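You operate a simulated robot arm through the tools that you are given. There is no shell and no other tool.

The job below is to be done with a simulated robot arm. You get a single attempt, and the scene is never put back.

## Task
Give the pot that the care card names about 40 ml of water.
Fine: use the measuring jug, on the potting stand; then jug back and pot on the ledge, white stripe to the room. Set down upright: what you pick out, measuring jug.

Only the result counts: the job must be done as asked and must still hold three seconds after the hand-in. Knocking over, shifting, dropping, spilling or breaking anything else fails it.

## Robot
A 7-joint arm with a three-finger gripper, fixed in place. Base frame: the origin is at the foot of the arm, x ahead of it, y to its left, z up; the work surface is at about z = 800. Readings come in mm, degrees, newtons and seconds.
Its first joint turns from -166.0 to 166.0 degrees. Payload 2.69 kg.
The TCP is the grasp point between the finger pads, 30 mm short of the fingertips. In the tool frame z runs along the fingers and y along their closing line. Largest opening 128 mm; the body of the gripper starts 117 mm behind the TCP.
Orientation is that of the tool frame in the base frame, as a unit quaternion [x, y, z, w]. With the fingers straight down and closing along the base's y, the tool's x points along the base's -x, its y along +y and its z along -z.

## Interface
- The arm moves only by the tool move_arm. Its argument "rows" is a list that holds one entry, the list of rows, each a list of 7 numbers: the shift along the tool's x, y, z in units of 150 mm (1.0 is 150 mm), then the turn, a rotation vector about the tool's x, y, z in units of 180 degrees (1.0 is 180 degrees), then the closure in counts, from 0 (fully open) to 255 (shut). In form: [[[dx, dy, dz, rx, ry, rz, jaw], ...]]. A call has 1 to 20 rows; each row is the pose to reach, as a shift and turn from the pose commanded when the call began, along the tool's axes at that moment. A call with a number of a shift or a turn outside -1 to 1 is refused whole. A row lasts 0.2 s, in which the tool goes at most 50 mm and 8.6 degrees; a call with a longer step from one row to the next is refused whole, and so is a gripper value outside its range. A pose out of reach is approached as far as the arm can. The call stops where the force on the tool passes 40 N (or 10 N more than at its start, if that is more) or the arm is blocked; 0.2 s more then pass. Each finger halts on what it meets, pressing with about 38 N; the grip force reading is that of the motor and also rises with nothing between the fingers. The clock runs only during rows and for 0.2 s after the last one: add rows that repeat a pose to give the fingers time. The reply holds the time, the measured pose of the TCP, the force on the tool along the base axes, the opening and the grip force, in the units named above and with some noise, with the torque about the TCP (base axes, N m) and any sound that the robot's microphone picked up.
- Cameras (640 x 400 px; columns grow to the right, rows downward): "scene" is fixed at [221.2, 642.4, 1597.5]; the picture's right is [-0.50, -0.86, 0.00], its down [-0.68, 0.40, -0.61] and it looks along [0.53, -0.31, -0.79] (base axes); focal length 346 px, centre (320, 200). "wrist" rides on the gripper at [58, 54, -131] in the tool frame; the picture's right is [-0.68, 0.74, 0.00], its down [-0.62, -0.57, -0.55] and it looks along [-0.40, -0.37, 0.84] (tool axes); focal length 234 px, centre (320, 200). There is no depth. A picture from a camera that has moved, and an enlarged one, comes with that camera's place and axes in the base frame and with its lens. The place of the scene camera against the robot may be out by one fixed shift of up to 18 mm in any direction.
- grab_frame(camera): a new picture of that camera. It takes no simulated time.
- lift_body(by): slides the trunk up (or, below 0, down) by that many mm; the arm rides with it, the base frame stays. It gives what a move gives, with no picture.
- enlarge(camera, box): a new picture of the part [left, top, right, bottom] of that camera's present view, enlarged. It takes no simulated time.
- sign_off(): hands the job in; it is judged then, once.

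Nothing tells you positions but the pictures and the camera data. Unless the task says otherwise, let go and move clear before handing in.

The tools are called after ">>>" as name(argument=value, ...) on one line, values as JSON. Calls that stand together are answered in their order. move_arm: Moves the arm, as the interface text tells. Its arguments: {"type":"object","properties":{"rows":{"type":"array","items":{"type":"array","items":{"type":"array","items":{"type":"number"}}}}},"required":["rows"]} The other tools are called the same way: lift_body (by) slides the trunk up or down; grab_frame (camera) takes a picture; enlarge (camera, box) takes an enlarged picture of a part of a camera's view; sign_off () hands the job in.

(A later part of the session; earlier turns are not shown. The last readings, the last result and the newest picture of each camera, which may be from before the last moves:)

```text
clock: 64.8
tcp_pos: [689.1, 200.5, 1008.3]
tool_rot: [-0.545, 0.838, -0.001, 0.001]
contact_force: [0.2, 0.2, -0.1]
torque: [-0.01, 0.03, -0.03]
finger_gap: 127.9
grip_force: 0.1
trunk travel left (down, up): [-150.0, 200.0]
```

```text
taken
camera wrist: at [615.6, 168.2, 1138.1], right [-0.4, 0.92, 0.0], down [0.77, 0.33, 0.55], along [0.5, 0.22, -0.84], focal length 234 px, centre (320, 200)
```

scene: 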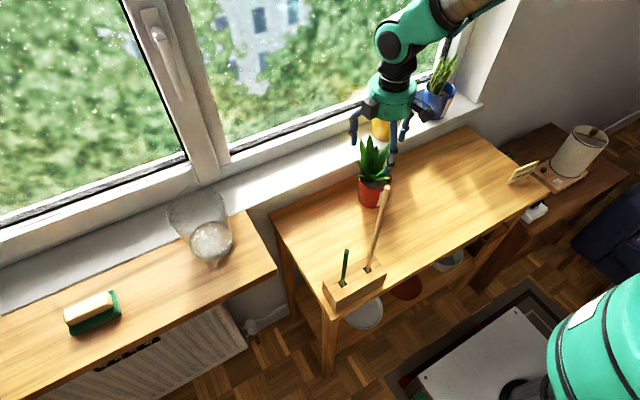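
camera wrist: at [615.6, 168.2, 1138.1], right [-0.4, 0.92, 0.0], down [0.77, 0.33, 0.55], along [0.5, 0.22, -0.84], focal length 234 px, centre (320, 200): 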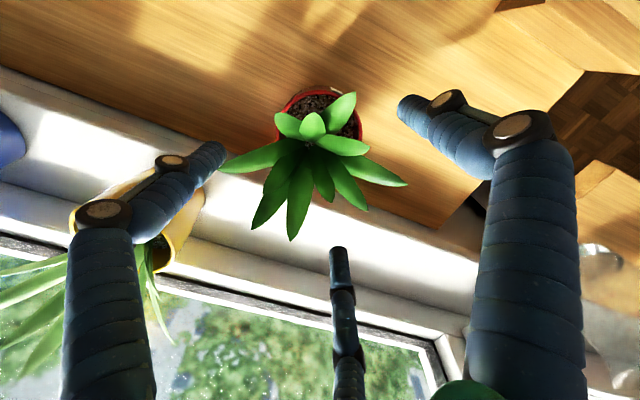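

The pot stands upright on the stand with its stripe still toward the room. Next I rise, turn the hand for the jug (fingers avoiding handle and spout) and travel to it.

>>> move_arm(rows=[[[0, 0, -0.2, 0, 0, 0.02, 0], [0, 0, -0.45, 0, 0, 0.04, 0], [0, 0, -0.7, 0, 0, 0.0767, 0], [0, 0, -0.9, 0, 0, 0.12, 0], [0, 0, -1.0, 0, 0, 0.165, 0], [0, 0, -1.0, 0, 0, 0.21, 0], [0, 0, -1.0, 0, 0, 0.255, 0], [0, 0, -1.0, 0, 0, 0.3, 0], [0, 0, -1.0, 0, 0, 0.345, 0], [0, 0, -1.0, 0, 0, 0.3833, 0], [0, 0, -1.0, 0, 0, 0.3833, 0]]])

>>> move_arm(rows=[[[0, 0.25, -0.05, 0, 0, 0, 0], [0, 0.5, -0.1, 0, 0, 0, 0], [0, 0.75, -0.15, 0, 0, 0, 0], [0, 1.0, -0.2, 0, 0, 0, 0]]])

>>> move_arm(rows=[[[0, 0.25, 0, 0, 0, 0, 0], [0, 0.5, 0, 0, 0, 0, 0], [0, 0.75, 0, 0, 0, 0, 0], [0, 1.0, 0, 0, 0, 0, 0]]])

>>> grab_frame(camera="wrist")

>>> grab_frame(camera="scene")

```text
clock: 67.2
tcp_pos: [689.9, 200.3, 1158.3]
tool_rot: [0.026, 1.0, 0.0, 0.001]
contact_force: [-0.8, 0.2, -0.2]
torque: [-0.02, 0.01, -0.01]
finger_gap: 128.0
grip_force: 0.0
trunk travel left (down, up): [-150.0, 200.0]
```

```text
clock: 68.2
tcp_pos: [694.8, 350.8, 1190.4]
tool_rot: [0.026, 1.0, 0.001, 0.002]
contact_force: [0.1, -0.2, -1.1]
torque: [0.02, -0.02, 0.01]
finger_gap: 128.0
grip_force: 0.1
trunk travel left (down, up): [-150.0, 200.0]
```

```text
clock: 69.2
tcp_pos: [703.5, 502.7, 1192.4]
tool_rot: [0.025, 1.0, 0.0, 0.001]
contact_force: [0.2, -0.4, 0.4]
torque: [0.05, -0.04, -0.03]
finger_gap: 128.1
grip_force: 0.0
trunk travel left (down, up): [-150.0, 200.0]
```

```text
taken
camera wrist: at [647.6, 559.4, 1322.4], right [0.71, 0.7, 0.0], down [0.58, -0.6, 0.55], along [0.39, -0.39, -0.83], focal length 234 px, centre (320, 200)
```

wrist: 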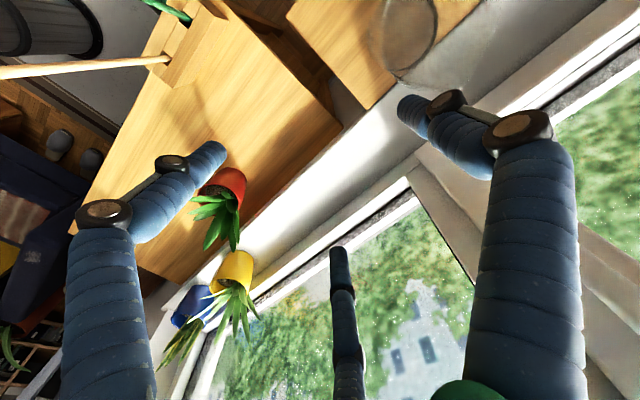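

```text
taken
```

scene: 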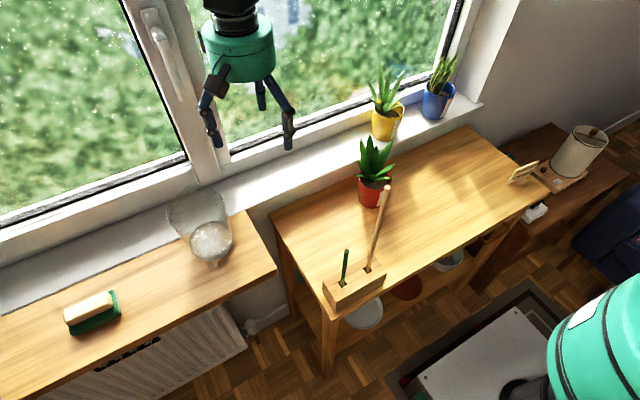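

>>> move_arm(rows=[[[-0.008, 0.244, 0, 0, 0, 0, 0], [-0.016, 0.488, 0, 0, 0, 0, 0], [-0.024, 0.732, 0, 0, 0, 0, 0], [-0.031, 0.976, 0, 0, 0, 0, 0], [-0.031, 0.976, 0, 0, 0, 0, 0]]])

>>> grab_frame(camera="wrist")

>>> enlarge(camera="wrist", box=[240, 50, 400, 170])

>>> grab_frame(camera="scene")

```text
clock: 70.4
tcp_pos: [716.4, 645.6, 1188.5]
tool_rot: [0.025, 1.0, -0.001, 0.002]
contact_force: [0.2, 0.7, -0.7]
torque: [-0.03, 0.0, 0.01]
finger_gap: 128.0
grip_force: 0.0
trunk travel left (down, up): [-150.0, 200.0]
```

```text
taken
camera wrist: at [660.3, 702.0, 1317.9], right [0.71, 0.7, 0.0], down [0.58, -0.59, 0.55], along [0.39, -0.39, -0.83], focal length 234 px, centre (320, 200)
```

wrist: 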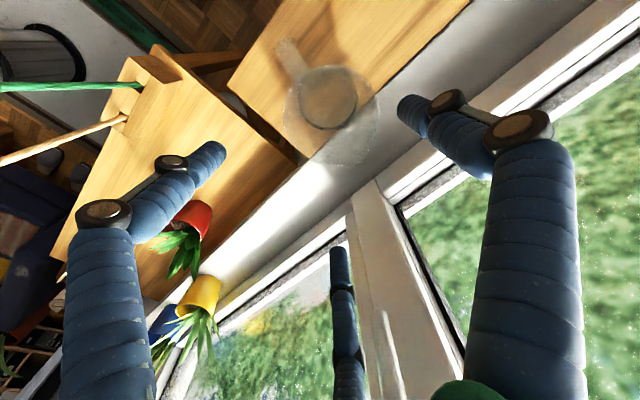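

```text
3.33 times, centred on (320, 110) of wrist
camera zoom: at [660.3, 702.0, 1317.9], right [0.71, 0.7, 0.0], down [0.58, -0.59, 0.55], along [0.39, -0.39, -0.83], focal length 781 px, centre (320, 500)
```

zoom: 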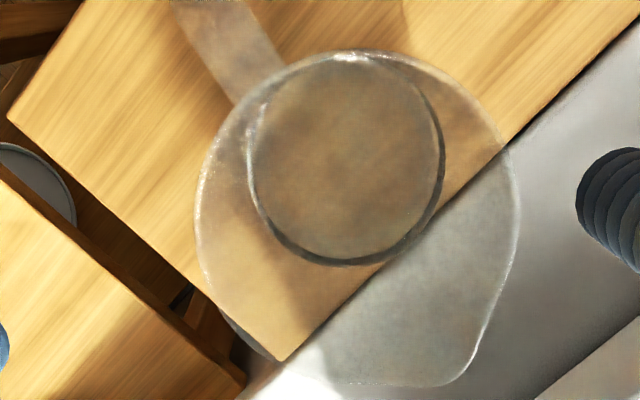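

```text
taken
```

scene: 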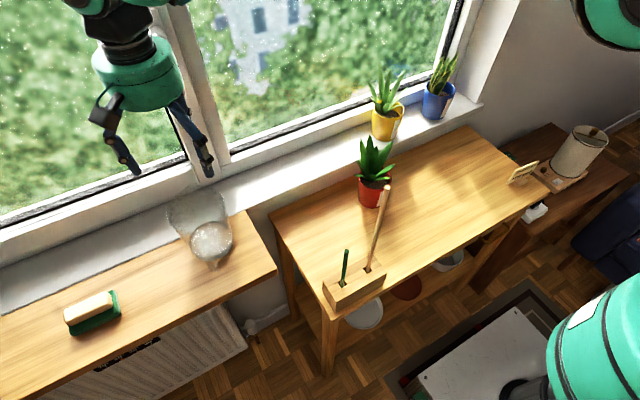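

From directly above, the jug axis lies about 18 mm further in +y than the hand, with the handle toward azimuth ≈173° and the spout near −12°. I'll correct the position and turn the fingers slightly to clear both, then re-check.

>>> move_arm(rows=[[[-0.001, 0.06, 0, 0, 0, 0.0139, 0], [-0.003, 0.12, 0, 0, 0, 0.0278, 0], [-0.003, 0.12, 0, 0, 0, 0.0278, 0], [-0.003, 0.12, 0, 0, 0, 0.0278, 0]]])

>>> move_arm(rows=[[[0, 0, 0, 0, 0, 0, 0]]])

>>> enlarge(camera="wrist", box=[240, 60, 400, 180])

>>> grab_frame(camera="wrist")

```text
clock: 71.4
tcp_pos: [717.9, 663.8, 1188.7]
tool_rot: [0.069, 0.998, 0.0, 0.001]
contact_force: [0.0, 0.3, 0.5]
torque: [0.01, -0.02, 0.02]
finger_gap: 128.1
grip_force: 0.1
trunk travel left (down, up): [-150.0, 200.0]
```

```text
clock: 71.8
tcp_pos: [718.5, 664.6, 1190.0]
tool_rot: [0.069, 0.998, 0.0, 0.001]
contact_force: [0.5, -0.1, 0.0]
torque: [0.0, 0.0, -0.02]
finger_gap: 128.1
grip_force: 0.1
trunk travel left (down, up): [-150.0, 200.0]
```

```text
3.33 times, centred on (320, 120) of wrist
camera zoom: at [667.5, 724.5, 1319.1], right [0.77, 0.64, 0.0], down [0.53, -0.64, 0.55], along [0.35, -0.42, -0.83], focal length 781 px, centre (320, 467)
```

zoom: 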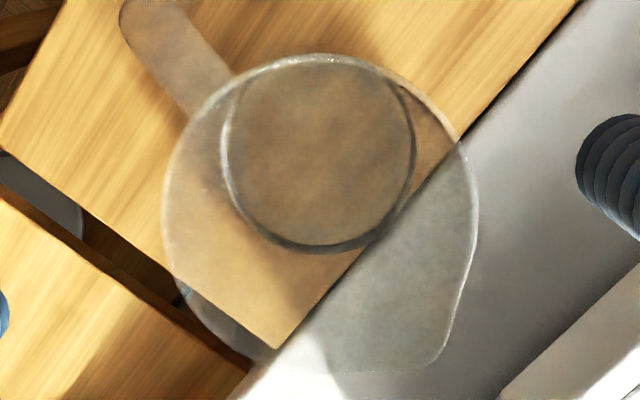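

```text
taken
camera wrist: at [667.5, 724.5, 1319.1], right [0.77, 0.64, 0.0], down [0.53, -0.64, 0.55], along [0.35, -0.42, -0.83], focal length 234 px, centre (320, 200)
```

wrist: 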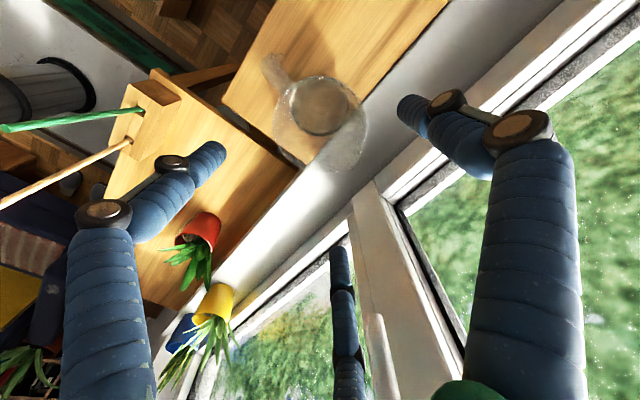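

>>> move_arm(rows=[[[-0.03, -0.0275, 0.1, 0, 0, 0, 0], [-0.03, -0.0275, 0.3, 0, 0, 0, 0], [-0.03, -0.0275, 0.5, 0, 0, 0, 0], [-0.03, -0.0275, 0.7, 0, 0, 0, 0], [-0.03, -0.0275, 0.7, 0, 0, 0, 0]]])

>>> grab_frame(camera="wrist")

>>> enlarge(camera="wrist", box=[220, 70, 420, 220])

>>> enlarge(camera="scene", box=[120, 130, 280, 280])

```text
clock: 73.0
tcp_pos: [720.6, 656.9, 1081.3]
tool_rot: [0.069, 0.998, 0.0, 0.002]
contact_force: [0.5, -0.2, -0.2]
torque: [0.0, 0.03, -0.05]
finger_gap: 128.2
grip_force: 0.0
trunk travel left (down, up): [-150.0, 200.0]
```

```text
taken
camera wrist: at [670.1, 718.5, 1211.1], right [0.77, 0.64, 0.0], down [0.53, -0.64, 0.55], along [0.35, -0.42, -0.83], focal length 234 px, centre (320, 200)
```

wrist: 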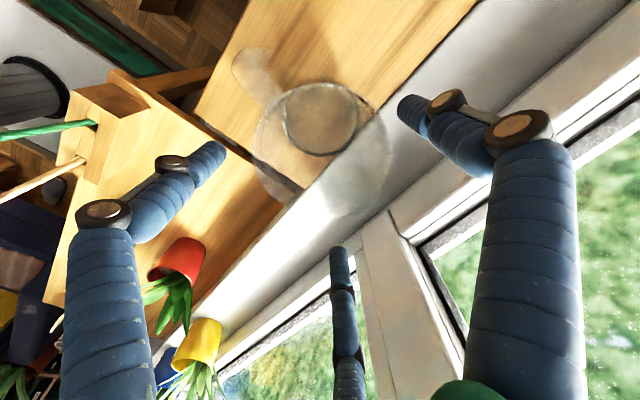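

```text
2.67 times, centred on (320, 145) of wrist
camera zoom: at [670.1, 718.5, 1211.1], right [0.77, 0.64, 0.0], down [0.53, -0.64, 0.55], along [0.35, -0.42, -0.83], focal length 624 px, centre (320, 347)
```

zoom: 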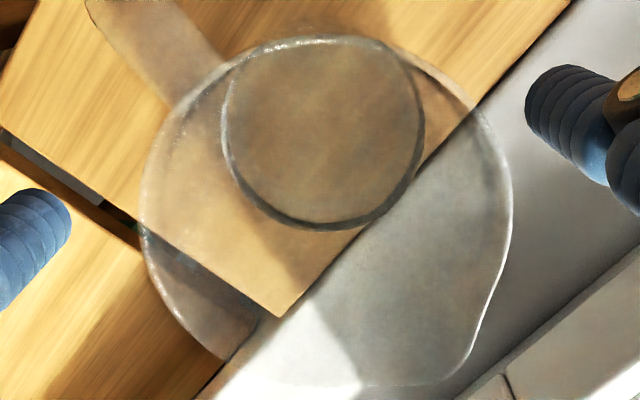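

```text
2.67 times, centred on (200, 205) of scene
camera zoom: at [221.2, 642.4, 1597.5], right [-0.5, -0.86, 0.0], down [-0.68, 0.4, -0.61], along [0.53, -0.31, -0.79], focal length 924 px, centre (640, 187)
```

zoom: 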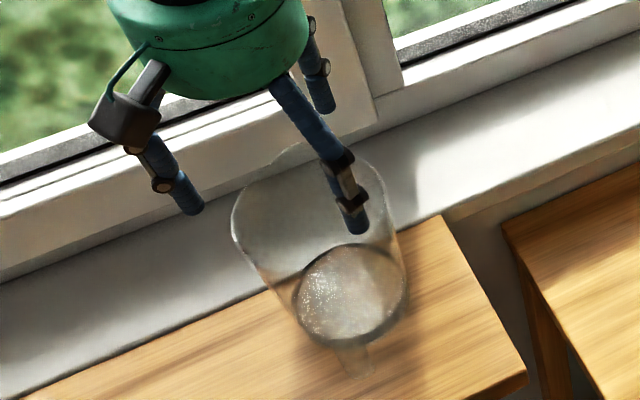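

>>> move_arm(rows=[[[-0.016, 0.004, 0, 0, 0, 0, 0], [-0.016, 0.004, 0.1, 0, 0, 0, 0], [-0.016, 0.004, 0.2, 0, 0, 0, 0], [-0.016, 0.004, 0.27, 0, 0, 0, 0], [-0.016, 0.004, 0.27, 0, 0, 0, 0]]])

>>> grab_frame(camera="wrist")

>>> enlarge(camera="wrist", box=[200, 80, 440, 260])

>>> enlarge(camera="scene", box=[140, 140, 260, 280])

```text
clock: 74.2
tcp_pos: [725.1, 659.7, 1042.7]
tool_rot: [0.069, 0.998, 0.0, 0.002]
contact_force: [0.7, 0.6, 0.6]
torque: [-0.03, -0.01, 0.0]
finger_gap: 127.9
grip_force: 0.0
trunk travel left (down, up): [-150.0, 200.0]
```

```text
taken
camera wrist: at [673.0, 719.4, 1172.5], right [0.77, 0.64, 0.0], down [0.53, -0.64, 0.55], along [0.35, -0.42, -0.83], focal length 234 px, centre (320, 200)
```

wrist: 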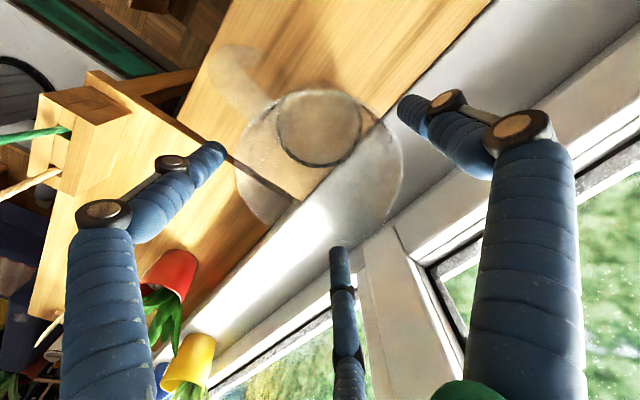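

```text
2.22 times, centred on (320, 170) of wrist
camera zoom: at [673.0, 719.4, 1172.5], right [0.77, 0.64, 0.0], down [0.53, -0.64, 0.55], along [0.35, -0.42, -0.83], focal length 520 px, centre (320, 267)
```

zoom: 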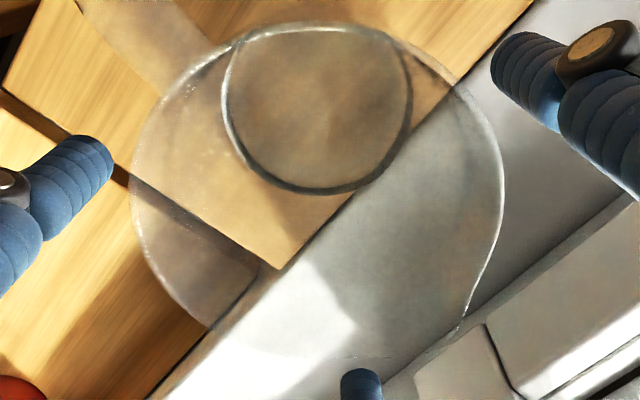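

```text
2.86 times, centred on (200, 210) of scene
camera zoom: at [221.2, 642.4, 1597.5], right [-0.5, -0.86, 0.0], down [-0.68, 0.4, -0.61], along [0.53, -0.31, -0.79], focal length 990 px, centre (663, 171)
```

zoom: 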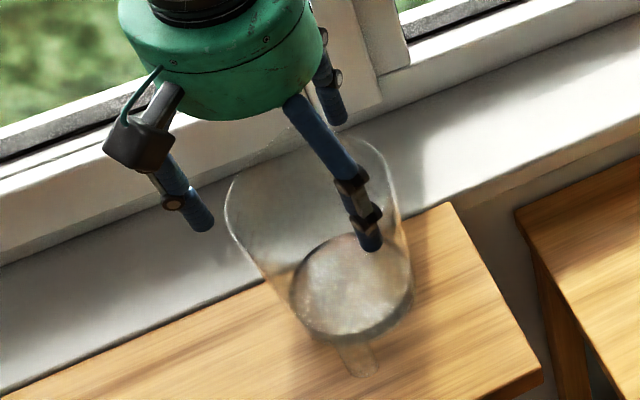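

The fingers are centred on the jug with about 4–6 mm clearance all round. I'll descend slowly around the rim.

>>> move_arm(rows=[[[0, 0, 0.03, 0, 0, 0, 0], [0, 0, 0.06, 0, 0, 0, 0], [0, 0, 0.09, 0, 0, 0, 0], [0, 0, 0.12, 0, 0, 0, 0], [0, 0, 0.12, 0, 0, 0, 0]]])

>>> enlarge(camera="wrist", box=[200, 80, 440, 260])

```text
clock: 75.4
tcp_pos: [725.6, 659.5, 1024.6]
tool_rot: [0.069, 0.998, 0.0, 0.001]
contact_force: [-0.2, 0.0, 0.7]
torque: [-0.02, -0.01, 0.01]
finger_gap: 128.1
grip_force: 0.0
trunk travel left (down, up): [-150.0, 200.0]
```

```text
2.22 times, centred on (320, 170) of wrist
camera zoom: at [674.1, 720.0, 1154.3], right [0.77, 0.64, 0.0], down [0.53, -0.64, 0.55], along [0.35, -0.42, -0.83], focal length 520 px, centre (320, 267)
```

zoom: 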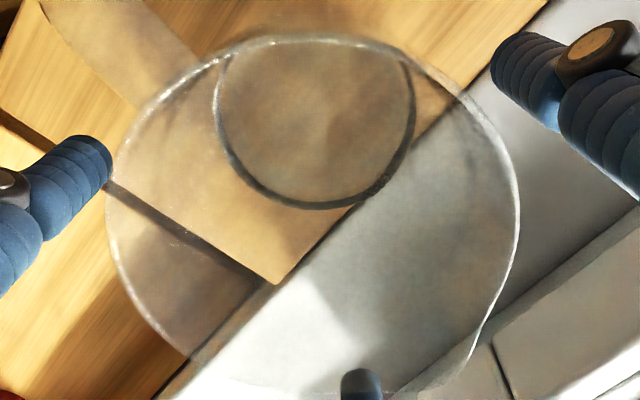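

>>> move_arm(rows=[[[0, 0, 0.03, 0, 0, 0, 0], [0, 0, 0.06, 0, 0, 0, 0], [0, 0, 0.09, 0, 0, 0, 0], [0, 0, 0.12, 0, 0, 0, 0], [0, 0, 0.15, 0, 0, 0, 0], [0, 0, 0.18, 0, 0, 0, 0], [0, 0, 0.21, 0, 0, 0, 0], [0, 0, 0.21, 0, 0, 0, 0]]])

>>> grab_frame(camera="wrist")

>>> enlarge(camera="scene", box=[140, 140, 260, 280])

```text
clock: 77.2
tcp_pos: [725.6, 659.3, 994.1]
tool_rot: [0.069, 0.998, 0.0, 0.001]
contact_force: [0.0, -0.6, -0.3]
torque: [-0.01, 0.02, -0.01]
finger_gap: 128.1
grip_force: 0.0
trunk travel left (down, up): [-150.0, 200.0]
```

```text
taken
camera wrist: at [674.3, 719.2, 1123.7], right [0.77, 0.64, 0.0], down [0.53, -0.64, 0.55], along [0.35, -0.42, -0.83], focal length 234 px, centre (320, 200)
```

wrist: 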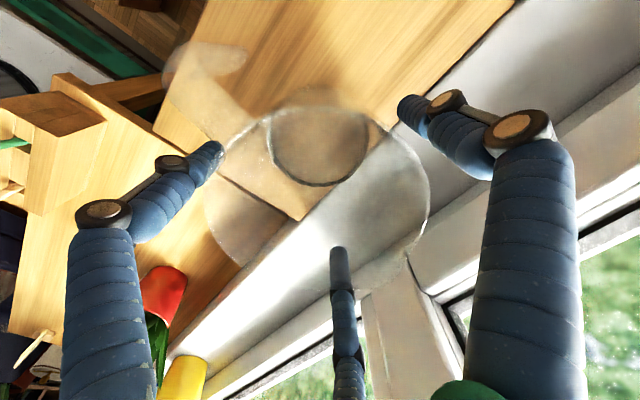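

```text
2.86 times, centred on (200, 210) of scene
camera zoom: at [221.2, 642.4, 1597.5], right [-0.5, -0.86, 0.0], down [-0.68, 0.4, -0.61], along [0.53, -0.31, -0.79], focal length 990 px, centre (663, 171)
```

zoom: 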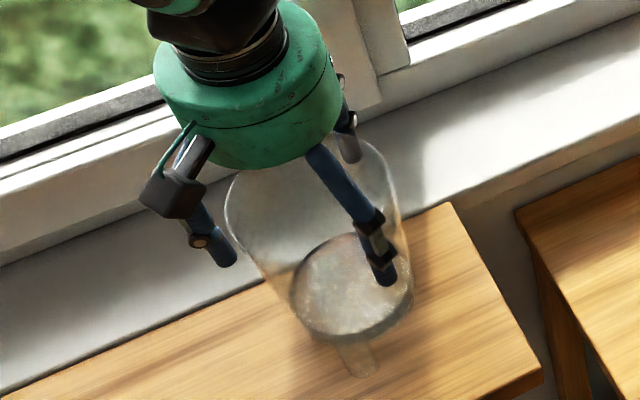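

>>> move_arm(rows=[[[0, 0, 0, 0, 0, 0, 8], [0, 0, 0, 0, 0, 0, 14], [0, 0, 0, 0, 0, 0, 20], [0, 0, 0, 0, 0, 0, 26], [0, 0, 0, 0, 0, 0, 32], [0, 0, 0, 0, 0, 0, 40], [0, 0, 0, 0, 0, 0, 60], [0, 0, 0, 0, 0, 0, 100], [0, 0, 0, 0, 0, 0, 150], [0, 0, 0, 0, 0, 0, 200], [0, 0, 0, 0, 0, 0, 200], [0, 0, 0, 0, 0, 0, 200], [0, 0, 0, 0, 0, 0, 200], [0, 0, 0, 0, 0, 0, 200]]])

>>> grab_frame(camera="wrist")

>>> enlarge(camera="scene", box=[140, 140, 260, 280])

```text
clock: 80.2
tcp_pos: [725.3, 658.0, 996.0]
tool_rot: [0.068, 0.998, 0.001, 0.002]
contact_force: [-0.3, -0.5, 3.4]
torque: [0.09, 0.07, 0.01]
finger_gap: 116.6
grip_force: 38.4
trunk travel left (down, up): [-150.0, 200.0]
```

```text
taken
camera wrist: at [674.2, 719.0, 1123.9], right [0.77, 0.64, 0.0], down [0.53, -0.64, 0.55], along [0.35, -0.42, -0.83], focal length 234 px, centre (320, 200)
```

wrist: 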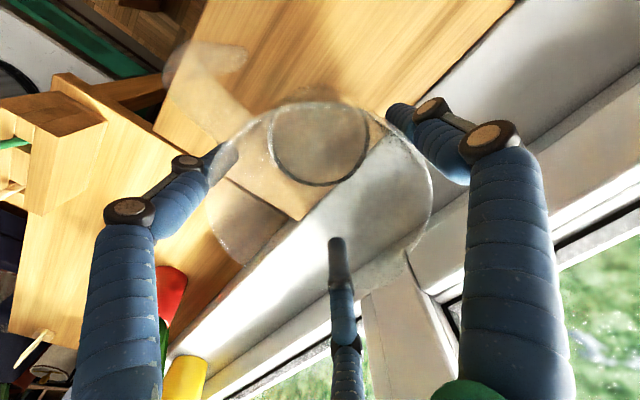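

```text
2.86 times, centred on (200, 210) of scene
camera zoom: at [221.2, 642.4, 1597.5], right [-0.5, -0.86, 0.0], down [-0.68, 0.4, -0.61], along [0.53, -0.31, -0.79], focal length 990 px, centre (663, 171)
```

zoom: 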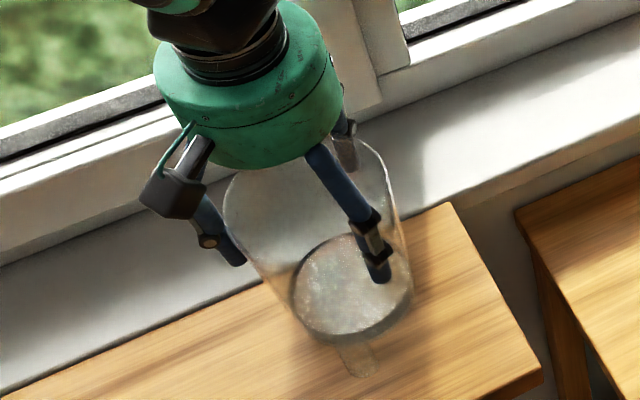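

Gripped at 116.6 mm. I'll lift slowly and check that the jug follows.

>>> move_arm(rows=[[[0, 0, -0.01, 0, 0, 0, 220], [0, 0, -0.02, 0, 0, 0, 220], [0, 0, -0.03, 0, 0, 0, 220], [0, 0, -0.04, 0, 0, 0, 220], [0, 0, -0.05, 0, 0, 0, 220], [0, 0, -0.06, 0, 0, 0, 220], [0, 0, -0.07, 0, 0, 0, 220], [0, 0, -0.08, 0, 0, 0, 220], [0, 0, -0.08, 0, 0, 0, 220], [0, 0, -0.08, 0, 0, 0, 220]]])

>>> grab_frame(camera="wrist")

>>> enlarge(camera="scene", box=[140, 140, 260, 280])

```text
clock: 82.4
tcp_pos: [726.1, 658.1, 1005.0]
tool_rot: [0.068, 0.998, 0.0, 0.002]
contact_force: [-0.7, -0.6, -2.7]
torque: [0.01, 0.01, 0.03]
finger_gap: 116.7
grip_force: 38.0
trunk travel left (down, up): [-150.0, 200.0]
```

```text
taken
camera wrist: at [674.7, 719.4, 1135.2], right [0.77, 0.64, 0.0], down [0.53, -0.64, 0.55], along [0.35, -0.42, -0.83], focal length 234 px, centre (320, 200)
```

wrist: 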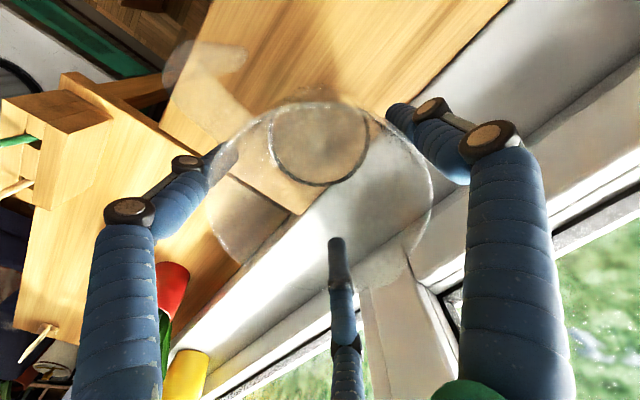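

```text
2.86 times, centred on (200, 210) of scene
camera zoom: at [221.2, 642.4, 1597.5], right [-0.5, -0.86, 0.0], down [-0.68, 0.4, -0.61], along [0.53, -0.31, -0.79], focal length 990 px, centre (663, 171)
```

zoom: 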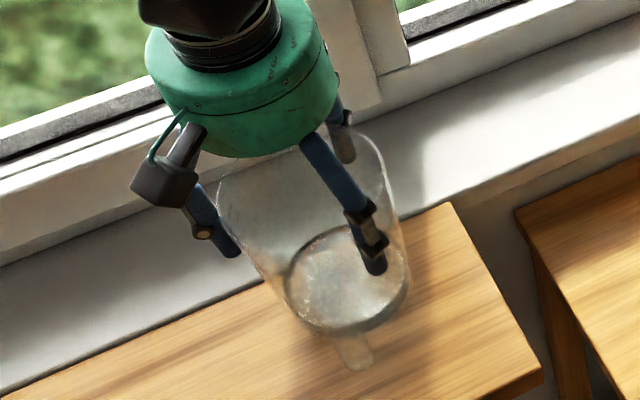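

The jug follows the hand (about 0.3 kg in total). I'll raise it well above the plants and take several force readings as a baseline weight.

>>> move_arm(rows=[[[0, 0, -0.08, 0, 0, 0, 220], [0, 0, -0.2, 0, 0, 0, 220], [0, 0, -0.33, 0, 0, 0, 220], [0, 0, -0.46, 0, 0, 0, 220], [0, 0, -0.59, 0, 0, 0, 220], [0, 0, -0.72, 0, 0, 0, 220], [0, 0, -0.85, 0, 0, 0, 220], [0, 0, -0.94, 0, 0, 0, 220], [0, 0, -0.967, 0, 0, 0, 220], [0, 0, -0.967, 0, 0, 0, 220]]])

>>> move_arm(rows=[[[0, 0, 0, 0, 0, 0, 220]]])

>>> move_arm(rows=[[[0, 0, 0, 0, 0, 0, 220]]])

>>> move_arm(rows=[[[0, 0, 0, 0, 0, 0, 220]]])

>>> move_arm(rows=[[[0, 0, 0, 0, 0, 0, 220]]])

>>> move_arm(rows=[[[0, 0, 0, 0, 0, 0, 220]]])

>>> move_arm(rows=[[[0, 0, 0, 0, 0, 0, 220]]])

>>> move_arm(rows=[[[0, 0, 0, 0, 0, 0, 220]]])

>>> move_arm(rows=[[[0, 0, 0, 0, 0, 0, 220]]])

>>> grab_frame(camera="scene")

```text
clock: 84.6
tcp_pos: [725.6, 659.7, 1150.7]
tool_rot: [0.068, 0.998, -0.001, 0.002]
contact_force: [-0.9, -0.8, -2.4]
torque: [0.02, -0.04, 0.02]
finger_gap: 116.8
grip_force: 37.3
trunk travel left (down, up): [-150.0, 200.0]
```

```text
clock: 85.0
tcp_pos: [725.0, 660.0, 1150.7]
tool_rot: [0.069, 0.998, 0.0, 0.002]
contact_force: [0.9, 0.0, -2.6]
torque: [0.0, -0.01, -0.02]
finger_gap: 116.7
grip_force: 37.4
trunk travel left (down, up): [-150.0, 200.0]
```

```text
clock: 85.4
tcp_pos: [726.3, 658.6, 1150.8]
tool_rot: [0.069, 0.998, 0.0, 0.001]
contact_force: [-0.3, -0.3, -3.1]
torque: [0.02, -0.01, -0.03]
finger_gap: 116.7
grip_force: 38.2
trunk travel left (down, up): [-150.0, 200.0]
```

```text
clock: 85.8
tcp_pos: [725.8, 658.9, 1151.1]
tool_rot: [0.068, 0.998, 0.0, 0.001]
contact_force: [-0.5, 0.5, -2.7]
torque: [0.02, -0.01, 0.02]
finger_gap: 116.7
grip_force: 37.8
trunk travel left (down, up): [-150.0, 200.0]
```

```text
clock: 86.2
tcp_pos: [724.2, 658.9, 1149.8]
tool_rot: [0.069, 0.998, 0.0, 0.001]
contact_force: [-0.2, 0.5, -2.9]
torque: [0.0, 0.01, -0.01]
finger_gap: 116.9
grip_force: 37.8
trunk travel left (down, up): [-150.0, 200.0]
```

```text
clock: 86.6
tcp_pos: [726.3, 659.2, 1151.1]
tool_rot: [0.069, 0.998, 0.0, 0.002]
contact_force: [0.2, 0.6, -3.3]
torque: [0.04, 0.01, 0.04]
finger_gap: 116.8
grip_force: 38.1
trunk travel left (down, up): [-150.0, 200.0]
```

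```text
clock: 87.0
tcp_pos: [724.9, 659.1, 1150.2]
tool_rot: [0.069, 0.998, 0.0, 0.002]
contact_force: [0.1, 0.7, -3.5]
torque: [0.03, -0.01, -0.02]
finger_gap: 116.7
grip_force: 37.5
trunk travel left (down, up): [-150.0, 200.0]
```

```text
clock: 87.4
tcp_pos: [725.6, 657.9, 1150.2]
tool_rot: [0.069, 0.998, -0.001, 0.003]
contact_force: [-0.2, -0.8, -2.7]
torque: [0.0, -0.01, -0.03]
finger_gap: 116.9
grip_force: 38.4
trunk travel left (down, up): [-150.0, 200.0]
```

```text
clock: 87.8
tcp_pos: [724.9, 658.2, 1150.5]
tool_rot: [0.069, 0.998, 0.0, 0.002]
contact_force: [0.2, 0.9, -3.6]
torque: [0.02, -0.02, 0.02]
finger_gap: 116.7
grip_force: 38.3
trunk travel left (down, up): [-150.0, 200.0]
```

```text
taken
```

scene: 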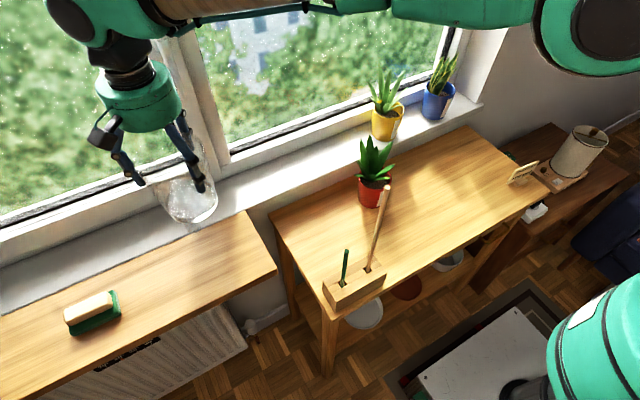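

Baseline weight is about 2.98 N. Now I carry the jug along x≈672, high above the sticks and plants, toward the right part of the stand.

>>> move_arm(rows=[[[0.02, -0.08, 0, 0, 0, 0, 220], [0.06, -0.25, 0, 0, 0, 0, 220], [0.1, -0.42, 0, 0, 0, 0, 220], [0.14, -0.6, 0, 0, 0, 0, 220], [0.18, -0.78, 0, 0, 0, 0, 220], [0.21, -0.92, 0, 0, 0, 0, 220], [0.227, -0.987, 0, 0, 0, 0, 220]]])

>>> move_arm(rows=[[[-0.011, -0.08, 0, 0, 0, 0, 220], [-0.035, -0.25, 0, 0, 0, 0, 220], [-0.058, -0.42, 0, 0, 0, 0, 220], [-0.083, -0.6, 0, 0, 0, 0, 220], [-0.108, -0.78, 0, 0, 0, 0, 220], [-0.128, -0.92, 0, 0, 0, 0, 220], [-0.133, -0.957, 0, 0, 0, 0, 220]]])

>>> move_arm(rows=[[[-0.011, -0.08, 0, 0, 0, 0, 220], [-0.035, -0.25, 0, 0, 0, 0, 220], [-0.058, -0.42, 0, 0, 0, 0, 220], [-0.083, -0.6, 0, 0, 0, 0, 220], [-0.108, -0.78, 0, 0, 0, 0, 220], [-0.128, -0.92, 0, 0, 0, 0, 220], [-0.133, -0.957, 0, 0, 0, 0, 220]]])

>>> grab_frame(camera="scene")

>>> grab_frame(camera="wrist")

```text
clock: 89.4
tcp_pos: [671.4, 519.4, 1151.4]
tool_rot: [0.069, 0.998, -0.001, 0.002]
contact_force: [0.6, -0.7, -3.5]
torque: [-0.01, 0.01, -0.01]
finger_gap: 116.7
grip_force: 38.6
trunk travel left (down, up): [-150.0, 200.0]
```

```text
clock: 91.0
tcp_pos: [669.8, 370.7, 1150.5]
tool_rot: [0.069, 0.998, 0.0, 0.002]
contact_force: [0.2, -0.1, -1.7]
torque: [0.01, -0.01, -0.01]
finger_gap: 116.9
grip_force: 38.0
trunk travel left (down, up): [-150.0, 200.0]
```

```text
clock: 92.6
tcp_pos: [672.7, 229.9, 1150.3]
tool_rot: [0.07, 0.998, 0.0, 0.001]
contact_force: [0.2, 0.5, -3.1]
torque: [0.01, -0.01, 0.02]
finger_gap: 116.6
grip_force: 38.1
trunk travel left (down, up): [-150.0, 200.0]
```

```text
taken
```

scene: 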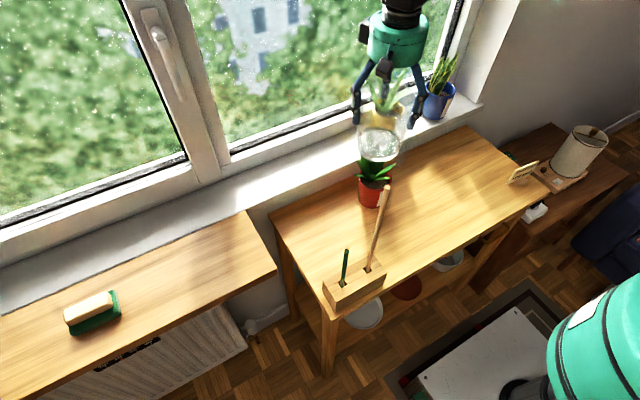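

```text
taken
camera wrist: at [620.2, 289.8, 1279.4], right [0.77, 0.64, 0.0], down [0.53, -0.64, 0.55], along [0.35, -0.42, -0.83], focal length 234 px, centre (320, 200)
```

wrist: 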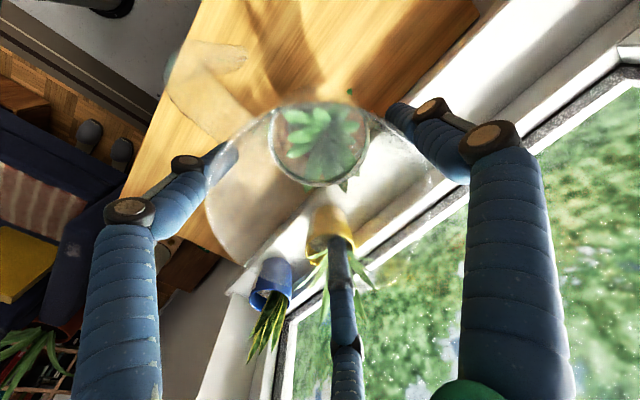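

>>> move_arm(rows=[[[-0.011, -0.08, 0, 0, 0, 0, 220], [-0.035, -0.25, 0, 0, 0, 0, 220], [-0.058, -0.42, 0, 0, 0, 0, 220], [-0.083, -0.6, 0, 0, 0, 0, 220], [-0.108, -0.78, 0, 0, 0, 0, 220], [-0.128, -0.92, 0, 0, 0, 0, 220], [-0.133, -0.957, 0, 0, 0, 0, 220]]])

>>> move_arm(rows=[[[-0.01, -0.03, 0, 0, 0, -0.03, 220], [-0.03, -0.09, 0, 0, 0, -0.07, 220], [-0.05, -0.15, 0, 0, 0, -0.11, 220], [-0.07, -0.21, 0, 0, 0, -0.15, 220], [-0.09, -0.27, 0, 0, 0, -0.19, 220], [-0.11, -0.33, 0, 0, 0, -0.23, 220], [-0.13, -0.39, 0, 0, 0, -0.27, 220], [-0.15, -0.45, 0, 0, 0, -0.31, 220], [-0.17, -0.5, 0, 0, 0, -0.35, 220], [-0.185, -0.55, 0, 0, 0, -0.39, 220], [-0.2, -0.59, 0, 0, 0, -0.43, 220], [-0.207, -0.611, 0, 0, 0, -0.47, 220], [-0.207, -0.611, 0, 0, 0, -0.51, 220], [-0.207, -0.611, 0, 0, 0, -0.536, 220], [-0.207, -0.611, 0, 0, 0, -0.536, 220]]])

>>> grab_frame(camera="scene")

>>> grab_frame(camera="wrist")

```text
clock: 94.2
tcp_pos: [672.4, 80.6, 1149.2]
tool_rot: [0.068, 0.998, 0.0, 0.001]
contact_force: [0.7, -0.3, -2.8]
torque: [-0.01, -0.01, 0.02]
finger_gap: 116.7
grip_force: 38.2
trunk travel left (down, up): [-150.0, 200.0]
```

```text
clock: 97.4
tcp_pos: [688.3, -13.2, 1150.8]
tool_rot: [-0.698, 0.716, -0.001, 0.002]
contact_force: [-0.1, -0.2, -3.3]
torque: [0.02, 0.0, 0.0]
finger_gap: 116.7
grip_force: 37.8
trunk travel left (down, up): [-150.0, 200.0]
```

```text
taken
```

scene: 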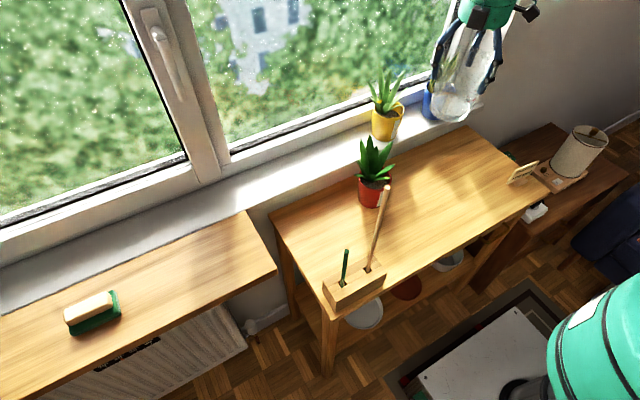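

```text
taken
camera wrist: at [633.1, -70.5, 1280.7], right [-0.72, 0.69, 0.0], down [0.58, 0.6, 0.55], along [0.38, 0.39, -0.84], focal length 234 px, centre (320, 200)
```

wrist: 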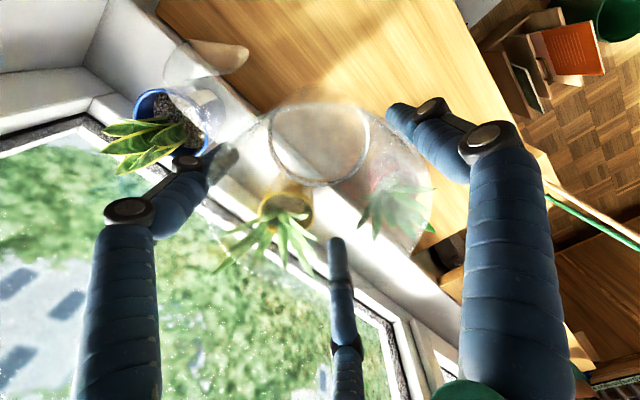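

The handle now points to −y. I'll lower the jug at about (670, −10) on the stand, keeping clear of the yellow plant.

>>> move_arm(rows=[[[-0.01, 0.06, 0.05, 0, 0, 0, 220], [-0.017, 0.12, 0.15, 0, 0, 0, 220], [-0.017, 0.12, 0.28, 0, 0, 0, 220], [-0.017, 0.12, 0.41, 0, 0, 0, 220], [-0.017, 0.12, 0.54, 0, 0, 0, 220], [-0.017, 0.12, 0.67, 0, 0, 0, 220], [-0.017, 0.12, 0.8, 0, 0, 0, 220], [-0.017, 0.12, 0.9, 0, 0, 0, 220], [-0.017, 0.12, 0.9, 0, 0, 0, 220]]])

>>> move_arm(rows=[[[0, 0, 0.1, 0, 0, 0, 220], [0, 0, 0.22, 0, 0, 0, 220], [0, 0, 0.34, 0, 0, 0, 220], [0, 0, 0.45, 0, 0, 0, 220], [0, 0, 0.53, 0, 0, 0, 220], [0, 0, 0.57, 0, 0, 0, 220], [0, 0, 0.57, 0, 0, 0, 220]]])

>>> grab_frame(camera="scene")

>>> grab_frame(camera="wrist")

```text
clock: 99.4
tcp_pos: [671.9, -11.7, 1015.8]
tool_rot: [-0.698, 0.716, -0.001, 0.002]
contact_force: [0.9, 1.1, -2.9]
torque: [-0.01, 0.0, 0.0]
finger_gap: 116.8
grip_force: 38.0
trunk travel left (down, up): [-150.0, 200.0]
```

```text
clock: 101.0
tcp_pos: [672.4, -8.5, 930.3]
tool_rot: [-0.698, 0.716, -0.001, 0.0]
contact_force: [0.3, 0.3, -3.9]
torque: [0.0, 0.01, 0.01]
finger_gap: 116.9
grip_force: 38.6
trunk travel left (down, up): [-150.0, 200.0]
```

```text
taken
```

scene: 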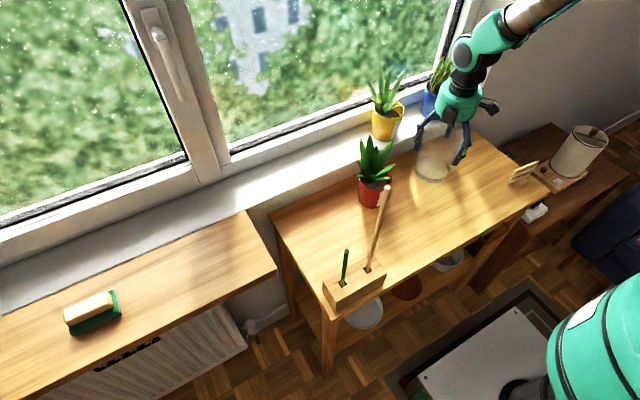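

```text
taken
camera wrist: at [616.1, -66.9, 1060.9], right [-0.72, 0.69, 0.0], down [0.58, 0.6, 0.55], along [0.38, 0.39, -0.84], focal length 234 px, centre (320, 200)
```

wrist: 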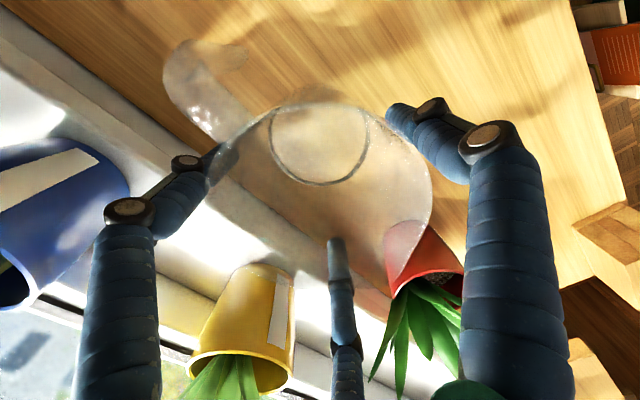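

>>> move_arm(rows=[[[0, 0, 0.03, 0, 0, 0, 220], [0, 0, 0.06, 0, 0, 0, 220], [0, 0, 0.075, 0, 0, 0, 220], [0, 0, 0.075, 0, 0, 0, 220]]])

>>> move_arm(rows=[[[0, 0, 0.01, 0, 0, 0, 220], [0, 0, 0.01, 0, 0, 0, 220]]])

>>> move_arm(rows=[[[0, 0, 0.01, 0, 0, 0, 220], [0, 0, 0.01, 0, 0, 0, 220]]])

>>> move_arm(rows=[[[0, 0, 0.01, 0, 0, 0, 220], [0, 0, 0.01, 0, 0, 0, 220]]])

```text
clock: 102.0
tcp_pos: [672.7, -9.6, 918.7]
tool_rot: [-0.699, 0.715, -0.001, 0.001]
contact_force: [-0.4, 0.3, -3.3]
torque: [-0.01, 0.03, 0.0]
finger_gap: 116.9
grip_force: 37.7
trunk travel left (down, up): [-150.0, 200.0]
```

```text
clock: 102.6
tcp_pos: [672.4, -8.5, 917.6]
tool_rot: [-0.699, 0.716, -0.002, 0.001]
contact_force: [-0.3, -0.2, -3.4]
torque: [-0.02, 0.04, 0.0]
finger_gap: 116.8
grip_force: 37.9
trunk travel left (down, up): [-150.0, 200.0]
```

```text
clock: 103.2
tcp_pos: [674.1, -8.5, 915.8]
tool_rot: [-0.698, 0.716, -0.002, 0.001]
contact_force: [-0.4, -0.3, -2.8]
torque: [0.05, 0.03, -0.01]
finger_gap: 116.7
grip_force: 37.9
trunk travel left (down, up): [-150.0, 200.0]
```

```text
clock: 103.8
tcp_pos: [672.9, -9.8, 914.2]
tool_rot: [-0.699, 0.715, -0.001, 0.002]
contact_force: [0.5, -0.1, -2.9]
torque: [0.03, 0.02, 0.0]
finger_gap: 116.8
grip_force: 38.4
trunk travel left (down, up): [-150.0, 200.0]
```

>>> move_arm(rows=[[[0, 0, 0.01, 0, 0, 0, 220], [0, 0, 0.01, 0, 0, 0, 220]]])

>>> move_arm(rows=[[[0, 0, 0.01, 0, 0, 0, 220], [0, 0, 0.01, 0, 0, 0, 220]]])

>>> move_arm(rows=[[[0, 0, 0.01, 0, 0, 0, 220], [0, 0, 0.01, 0, 0, 0, 220]]])

```text
clock: 104.4
tcp_pos: [672.3, -8.7, 913.9]
tool_rot: [-0.698, 0.716, -0.002, 0.001]
contact_force: [-3.1, 1.1, 8.1]
torque: [0.03, 0.79, -0.06]
finger_gap: 116.8
grip_force: 37.7
trunk travel left (down, up): [-150.0, 200.0]
```

```text
clock: 105.0
tcp_pos: [673.2, -8.6, 913.7]
tool_rot: [-0.699, 0.715, -0.003, 0.003]
contact_force: [0.0, -1.3, 18.3]
torque: [0.27, 0.87, 0.06]
finger_gap: 117.0
grip_force: 37.7
trunk travel left (down, up): [-150.0, 200.0]
```

```text
clock: 105.6
tcp_pos: [674.0, -8.2, 911.9]
tool_rot: [-0.699, 0.716, -0.001, 0.002]
contact_force: [6.9, -2.8, 23.3]
torque: [0.25, 0.18, 0.09]
finger_gap: 117.1
grip_force: 38.0
trunk travel left (down, up): [-150.0, 200.0]
```

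The jug is on the stand (contact at TCP z≈914). I'll relieve the pressure and release.

>>> move_arm(rows=[[[0, 0, -0.016, 0, 0, 0, 220], [0, 0, -0.016, 0, 0, 0, 180], [0, 0, -0.016, 0, 0, 0, 120], [0, 0, -0.016, 0, 0, 0, 70], [0, 0, -0.016, 0, 0, 0, 35], [0, 0, -0.016, 0, 0, 0, 15], [0, 0, -0.016, 0, 0, 0, 0], [0, 0, -0.016, 0, 0, 0, 0]]])

>>> grab_frame(camera="wrist")

>>> enlarge(camera="wrist", box=[150, 20, 450, 220])

>>> enlarge(camera="scene", box=[380, 70, 530, 220])

```text
clock: 107.4
tcp_pos: [672.3, -8.9, 911.9]
tool_rot: [-0.698, 0.716, -0.002, 0.002]
contact_force: [-0.9, 1.0, -0.5]
torque: [0.03, 0.01, -0.02]
finger_gap: 127.9
grip_force: 0.0
trunk travel left (down, up): [-150.0, 200.0]
```

```text
taken
camera wrist: at [617.1, -66.6, 1041.9], right [-0.72, 0.69, 0.0], down [0.58, 0.6, 0.55], along [0.38, 0.39, -0.84], focal length 234 px, centre (320, 200)
```

wrist: 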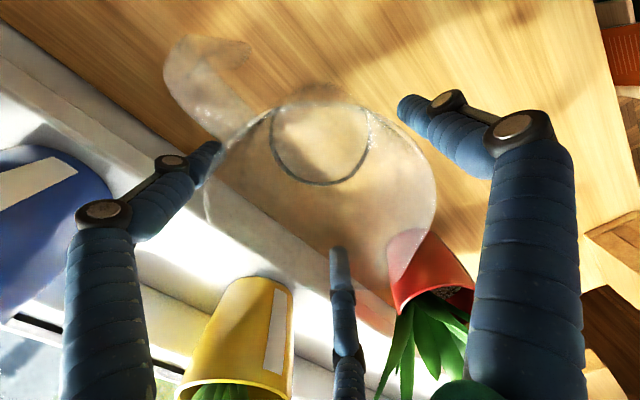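

```text
2.00 times, centred on (300, 120) of wrist
camera zoom: at [617.1, -66.6, 1041.9], right [-0.72, 0.69, 0.0], down [0.58, 0.6, 0.55], along [0.38, 0.39, -0.84], focal length 468 px, centre (360, 360)
```

zoom: 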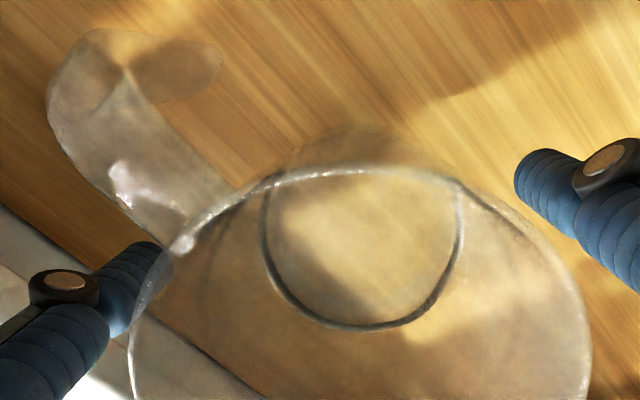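

```text
2.67 times, centred on (455, 145) of scene
camera zoom: at [221.2, 642.4, 1597.5], right [-0.5, -0.86, 0.0], down [-0.68, 0.4, -0.61], along [0.53, -0.31, -0.79], focal length 924 px, centre (-40, 347)
```

zoom: 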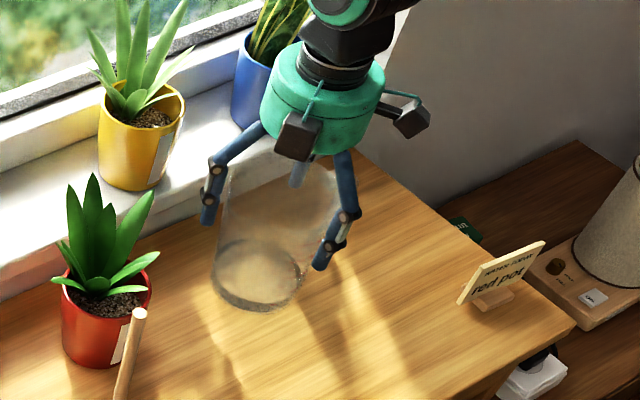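

Released; the jug axis is at (672, −9) and the handle strap is near (658, −100), about 8 mm thick with a gap of about 30 mm. I'll rise and swing the hand to the horizontal posture, aligned with the strap's tangent.

>>> move_arm(rows=[[[0, 0, -0.05, 0, 0, 0, 0], [0, 0, -0.15, 0, 0, 0, 0], [0, 0, -0.3, 0, 0, 0, 0], [0, 0, -0.5, 0, 0, 0, 0], [0, 0, -0.75, 0, 0, 0, 0], [0, 0, -1.0, 0, 0, 0, 0]]])

>>> move_arm(rows=[[[0, 0, -0.25, 0, 0, 0, 0], [0, 0, -0.5, 0, 0, 0, 0], [0, 0, -0.75, 0, 0, 0, 0], [0, 0, -0.9, 0, 0, 0, 0]]])

>>> enlarge(camera="wrist", box=[220, 40, 420, 190])

>>> enlarge(camera="scene", box=[390, 90, 520, 210])

```text
clock: 108.8
tcp_pos: [672.7, -7.6, 1064.6]
tool_rot: [-0.698, 0.716, -0.001, 0.002]
contact_force: [0.6, 0.4, 0.1]
torque: [-0.04, -0.04, 0.05]
finger_gap: 128.0
grip_force: 0.1
trunk travel left (down, up): [-150.0, 200.0]
```

```text
clock: 109.8
tcp_pos: [672.9, -9.1, 1199.3]
tool_rot: [-0.698, 0.716, -0.001, 0.002]
contact_force: [0.1, 0.5, 0.4]
torque: [0.01, 0.02, 0.03]
finger_gap: 128.4
grip_force: 0.2
trunk travel left (down, up): [-150.0, 200.0]
```

```text
2.67 times, centred on (320, 115) of wrist
camera zoom: at [617.0, -66.2, 1329.8], right [-0.72, 0.69, 0.0], down [0.58, 0.6, 0.55], along [0.38, 0.39, -0.84], focal length 624 px, centre (320, 427)
```

zoom: 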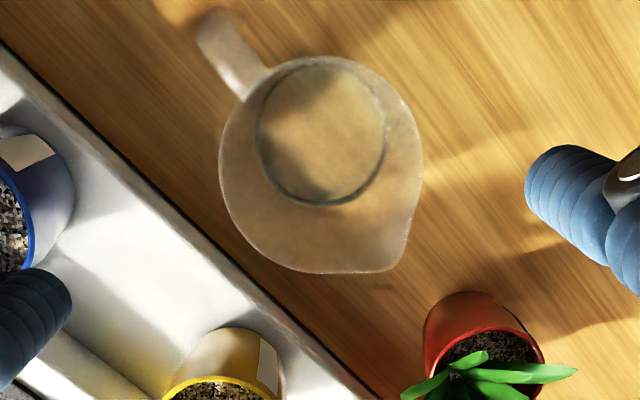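

```text
3.33 times, centred on (455, 150) of scene
camera zoom: at [221.2, 642.4, 1597.5], right [-0.5, -0.86, 0.0], down [-0.68, 0.4, -0.61], along [0.53, -0.31, -0.79], focal length 1155 px, centre (-130, 367)
```

zoom: 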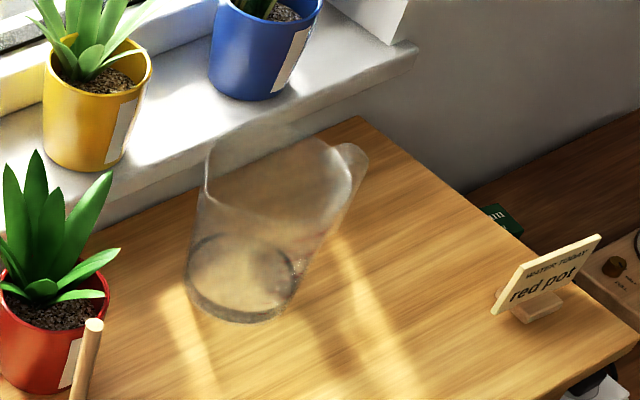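

The view from above confirms the handle at azimuth ≈261.6° and 91 mm from the axis, and the spout at ≈83°. Now I swing to the horizontal posture behind the handle.

>>> move_arm(rows=[[[0.033, 0.067, 0.033, 0.0253, 0.0288, -0.0253, 0], [0.066, 0.135, 0.066, 0.0505, 0.0577, -0.0505, 0], [0.099, 0.202, 0.099, 0.0758, 0.0865, -0.0758, 0], [0.133, 0.269, 0.131, 0.1011, 0.1154, -0.1011, 0], [0.166, 0.336, 0.164, 0.1264, 0.1442, -0.1264, 0], [0.199, 0.404, 0.197, 0.1516, 0.1731, -0.1516, 0], [0.232, 0.471, 0.23, 0.1769, 0.2019, -0.1769, 0], [0.265, 0.538, 0.263, 0.2022, 0.2307, -0.2022, 0], [0.298, 0.606, 0.296, 0.2274, 0.2596, -0.2274, 0], [0.331, 0.673, 0.329, 0.2527, 0.2884, -0.2527, 0], [0.365, 0.74, 0.361, 0.278, 0.3173, -0.278, 0], [0.398, 0.807, 0.394, 0.3033, 0.3461, -0.3033, 0], [0.431, 0.875, 0.427, 0.3285, 0.375, -0.3285, 0], [0.464, 0.942, 0.46, 0.3538, 0.4038, -0.3538, 0], [0.464, 0.942, 0.46, 0.3538, 0.4038, -0.3538, 0]]])

>>> grab_frame(camera="scene")

>>> grab_frame(camera="wrist")

```text
clock: 113.0
tcp_pos: [523.5, -37.3, 1137.1]
tool_rot: [0.704, -0.062, 0.705, 0.063]
contact_force: [-0.5, 0.5, 0.9]
torque: [-0.01, 0.04, 0.0]
finger_gap: 127.9
grip_force: 0.1
out of reach, approached as far as the arm can: row 14, 15
trunk travel left (down, up): [-150.0, 200.0]
```

```text
taken
```

scene: 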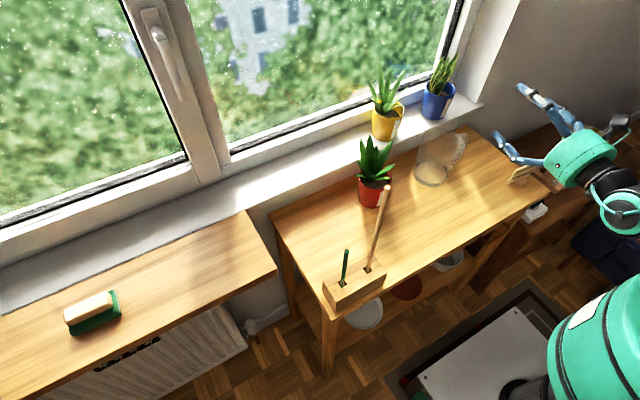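

```text
taken
camera wrist: at [385.3, -68.0, 1193.4], right [-0.13, -0.73, -0.68], down [-0.44, 0.65, -0.62], along [0.89, 0.22, -0.4], focal length 234 px, centre (320, 200)
```

wrist: 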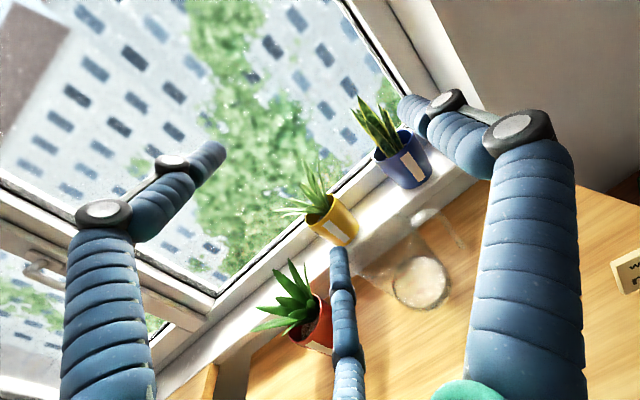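

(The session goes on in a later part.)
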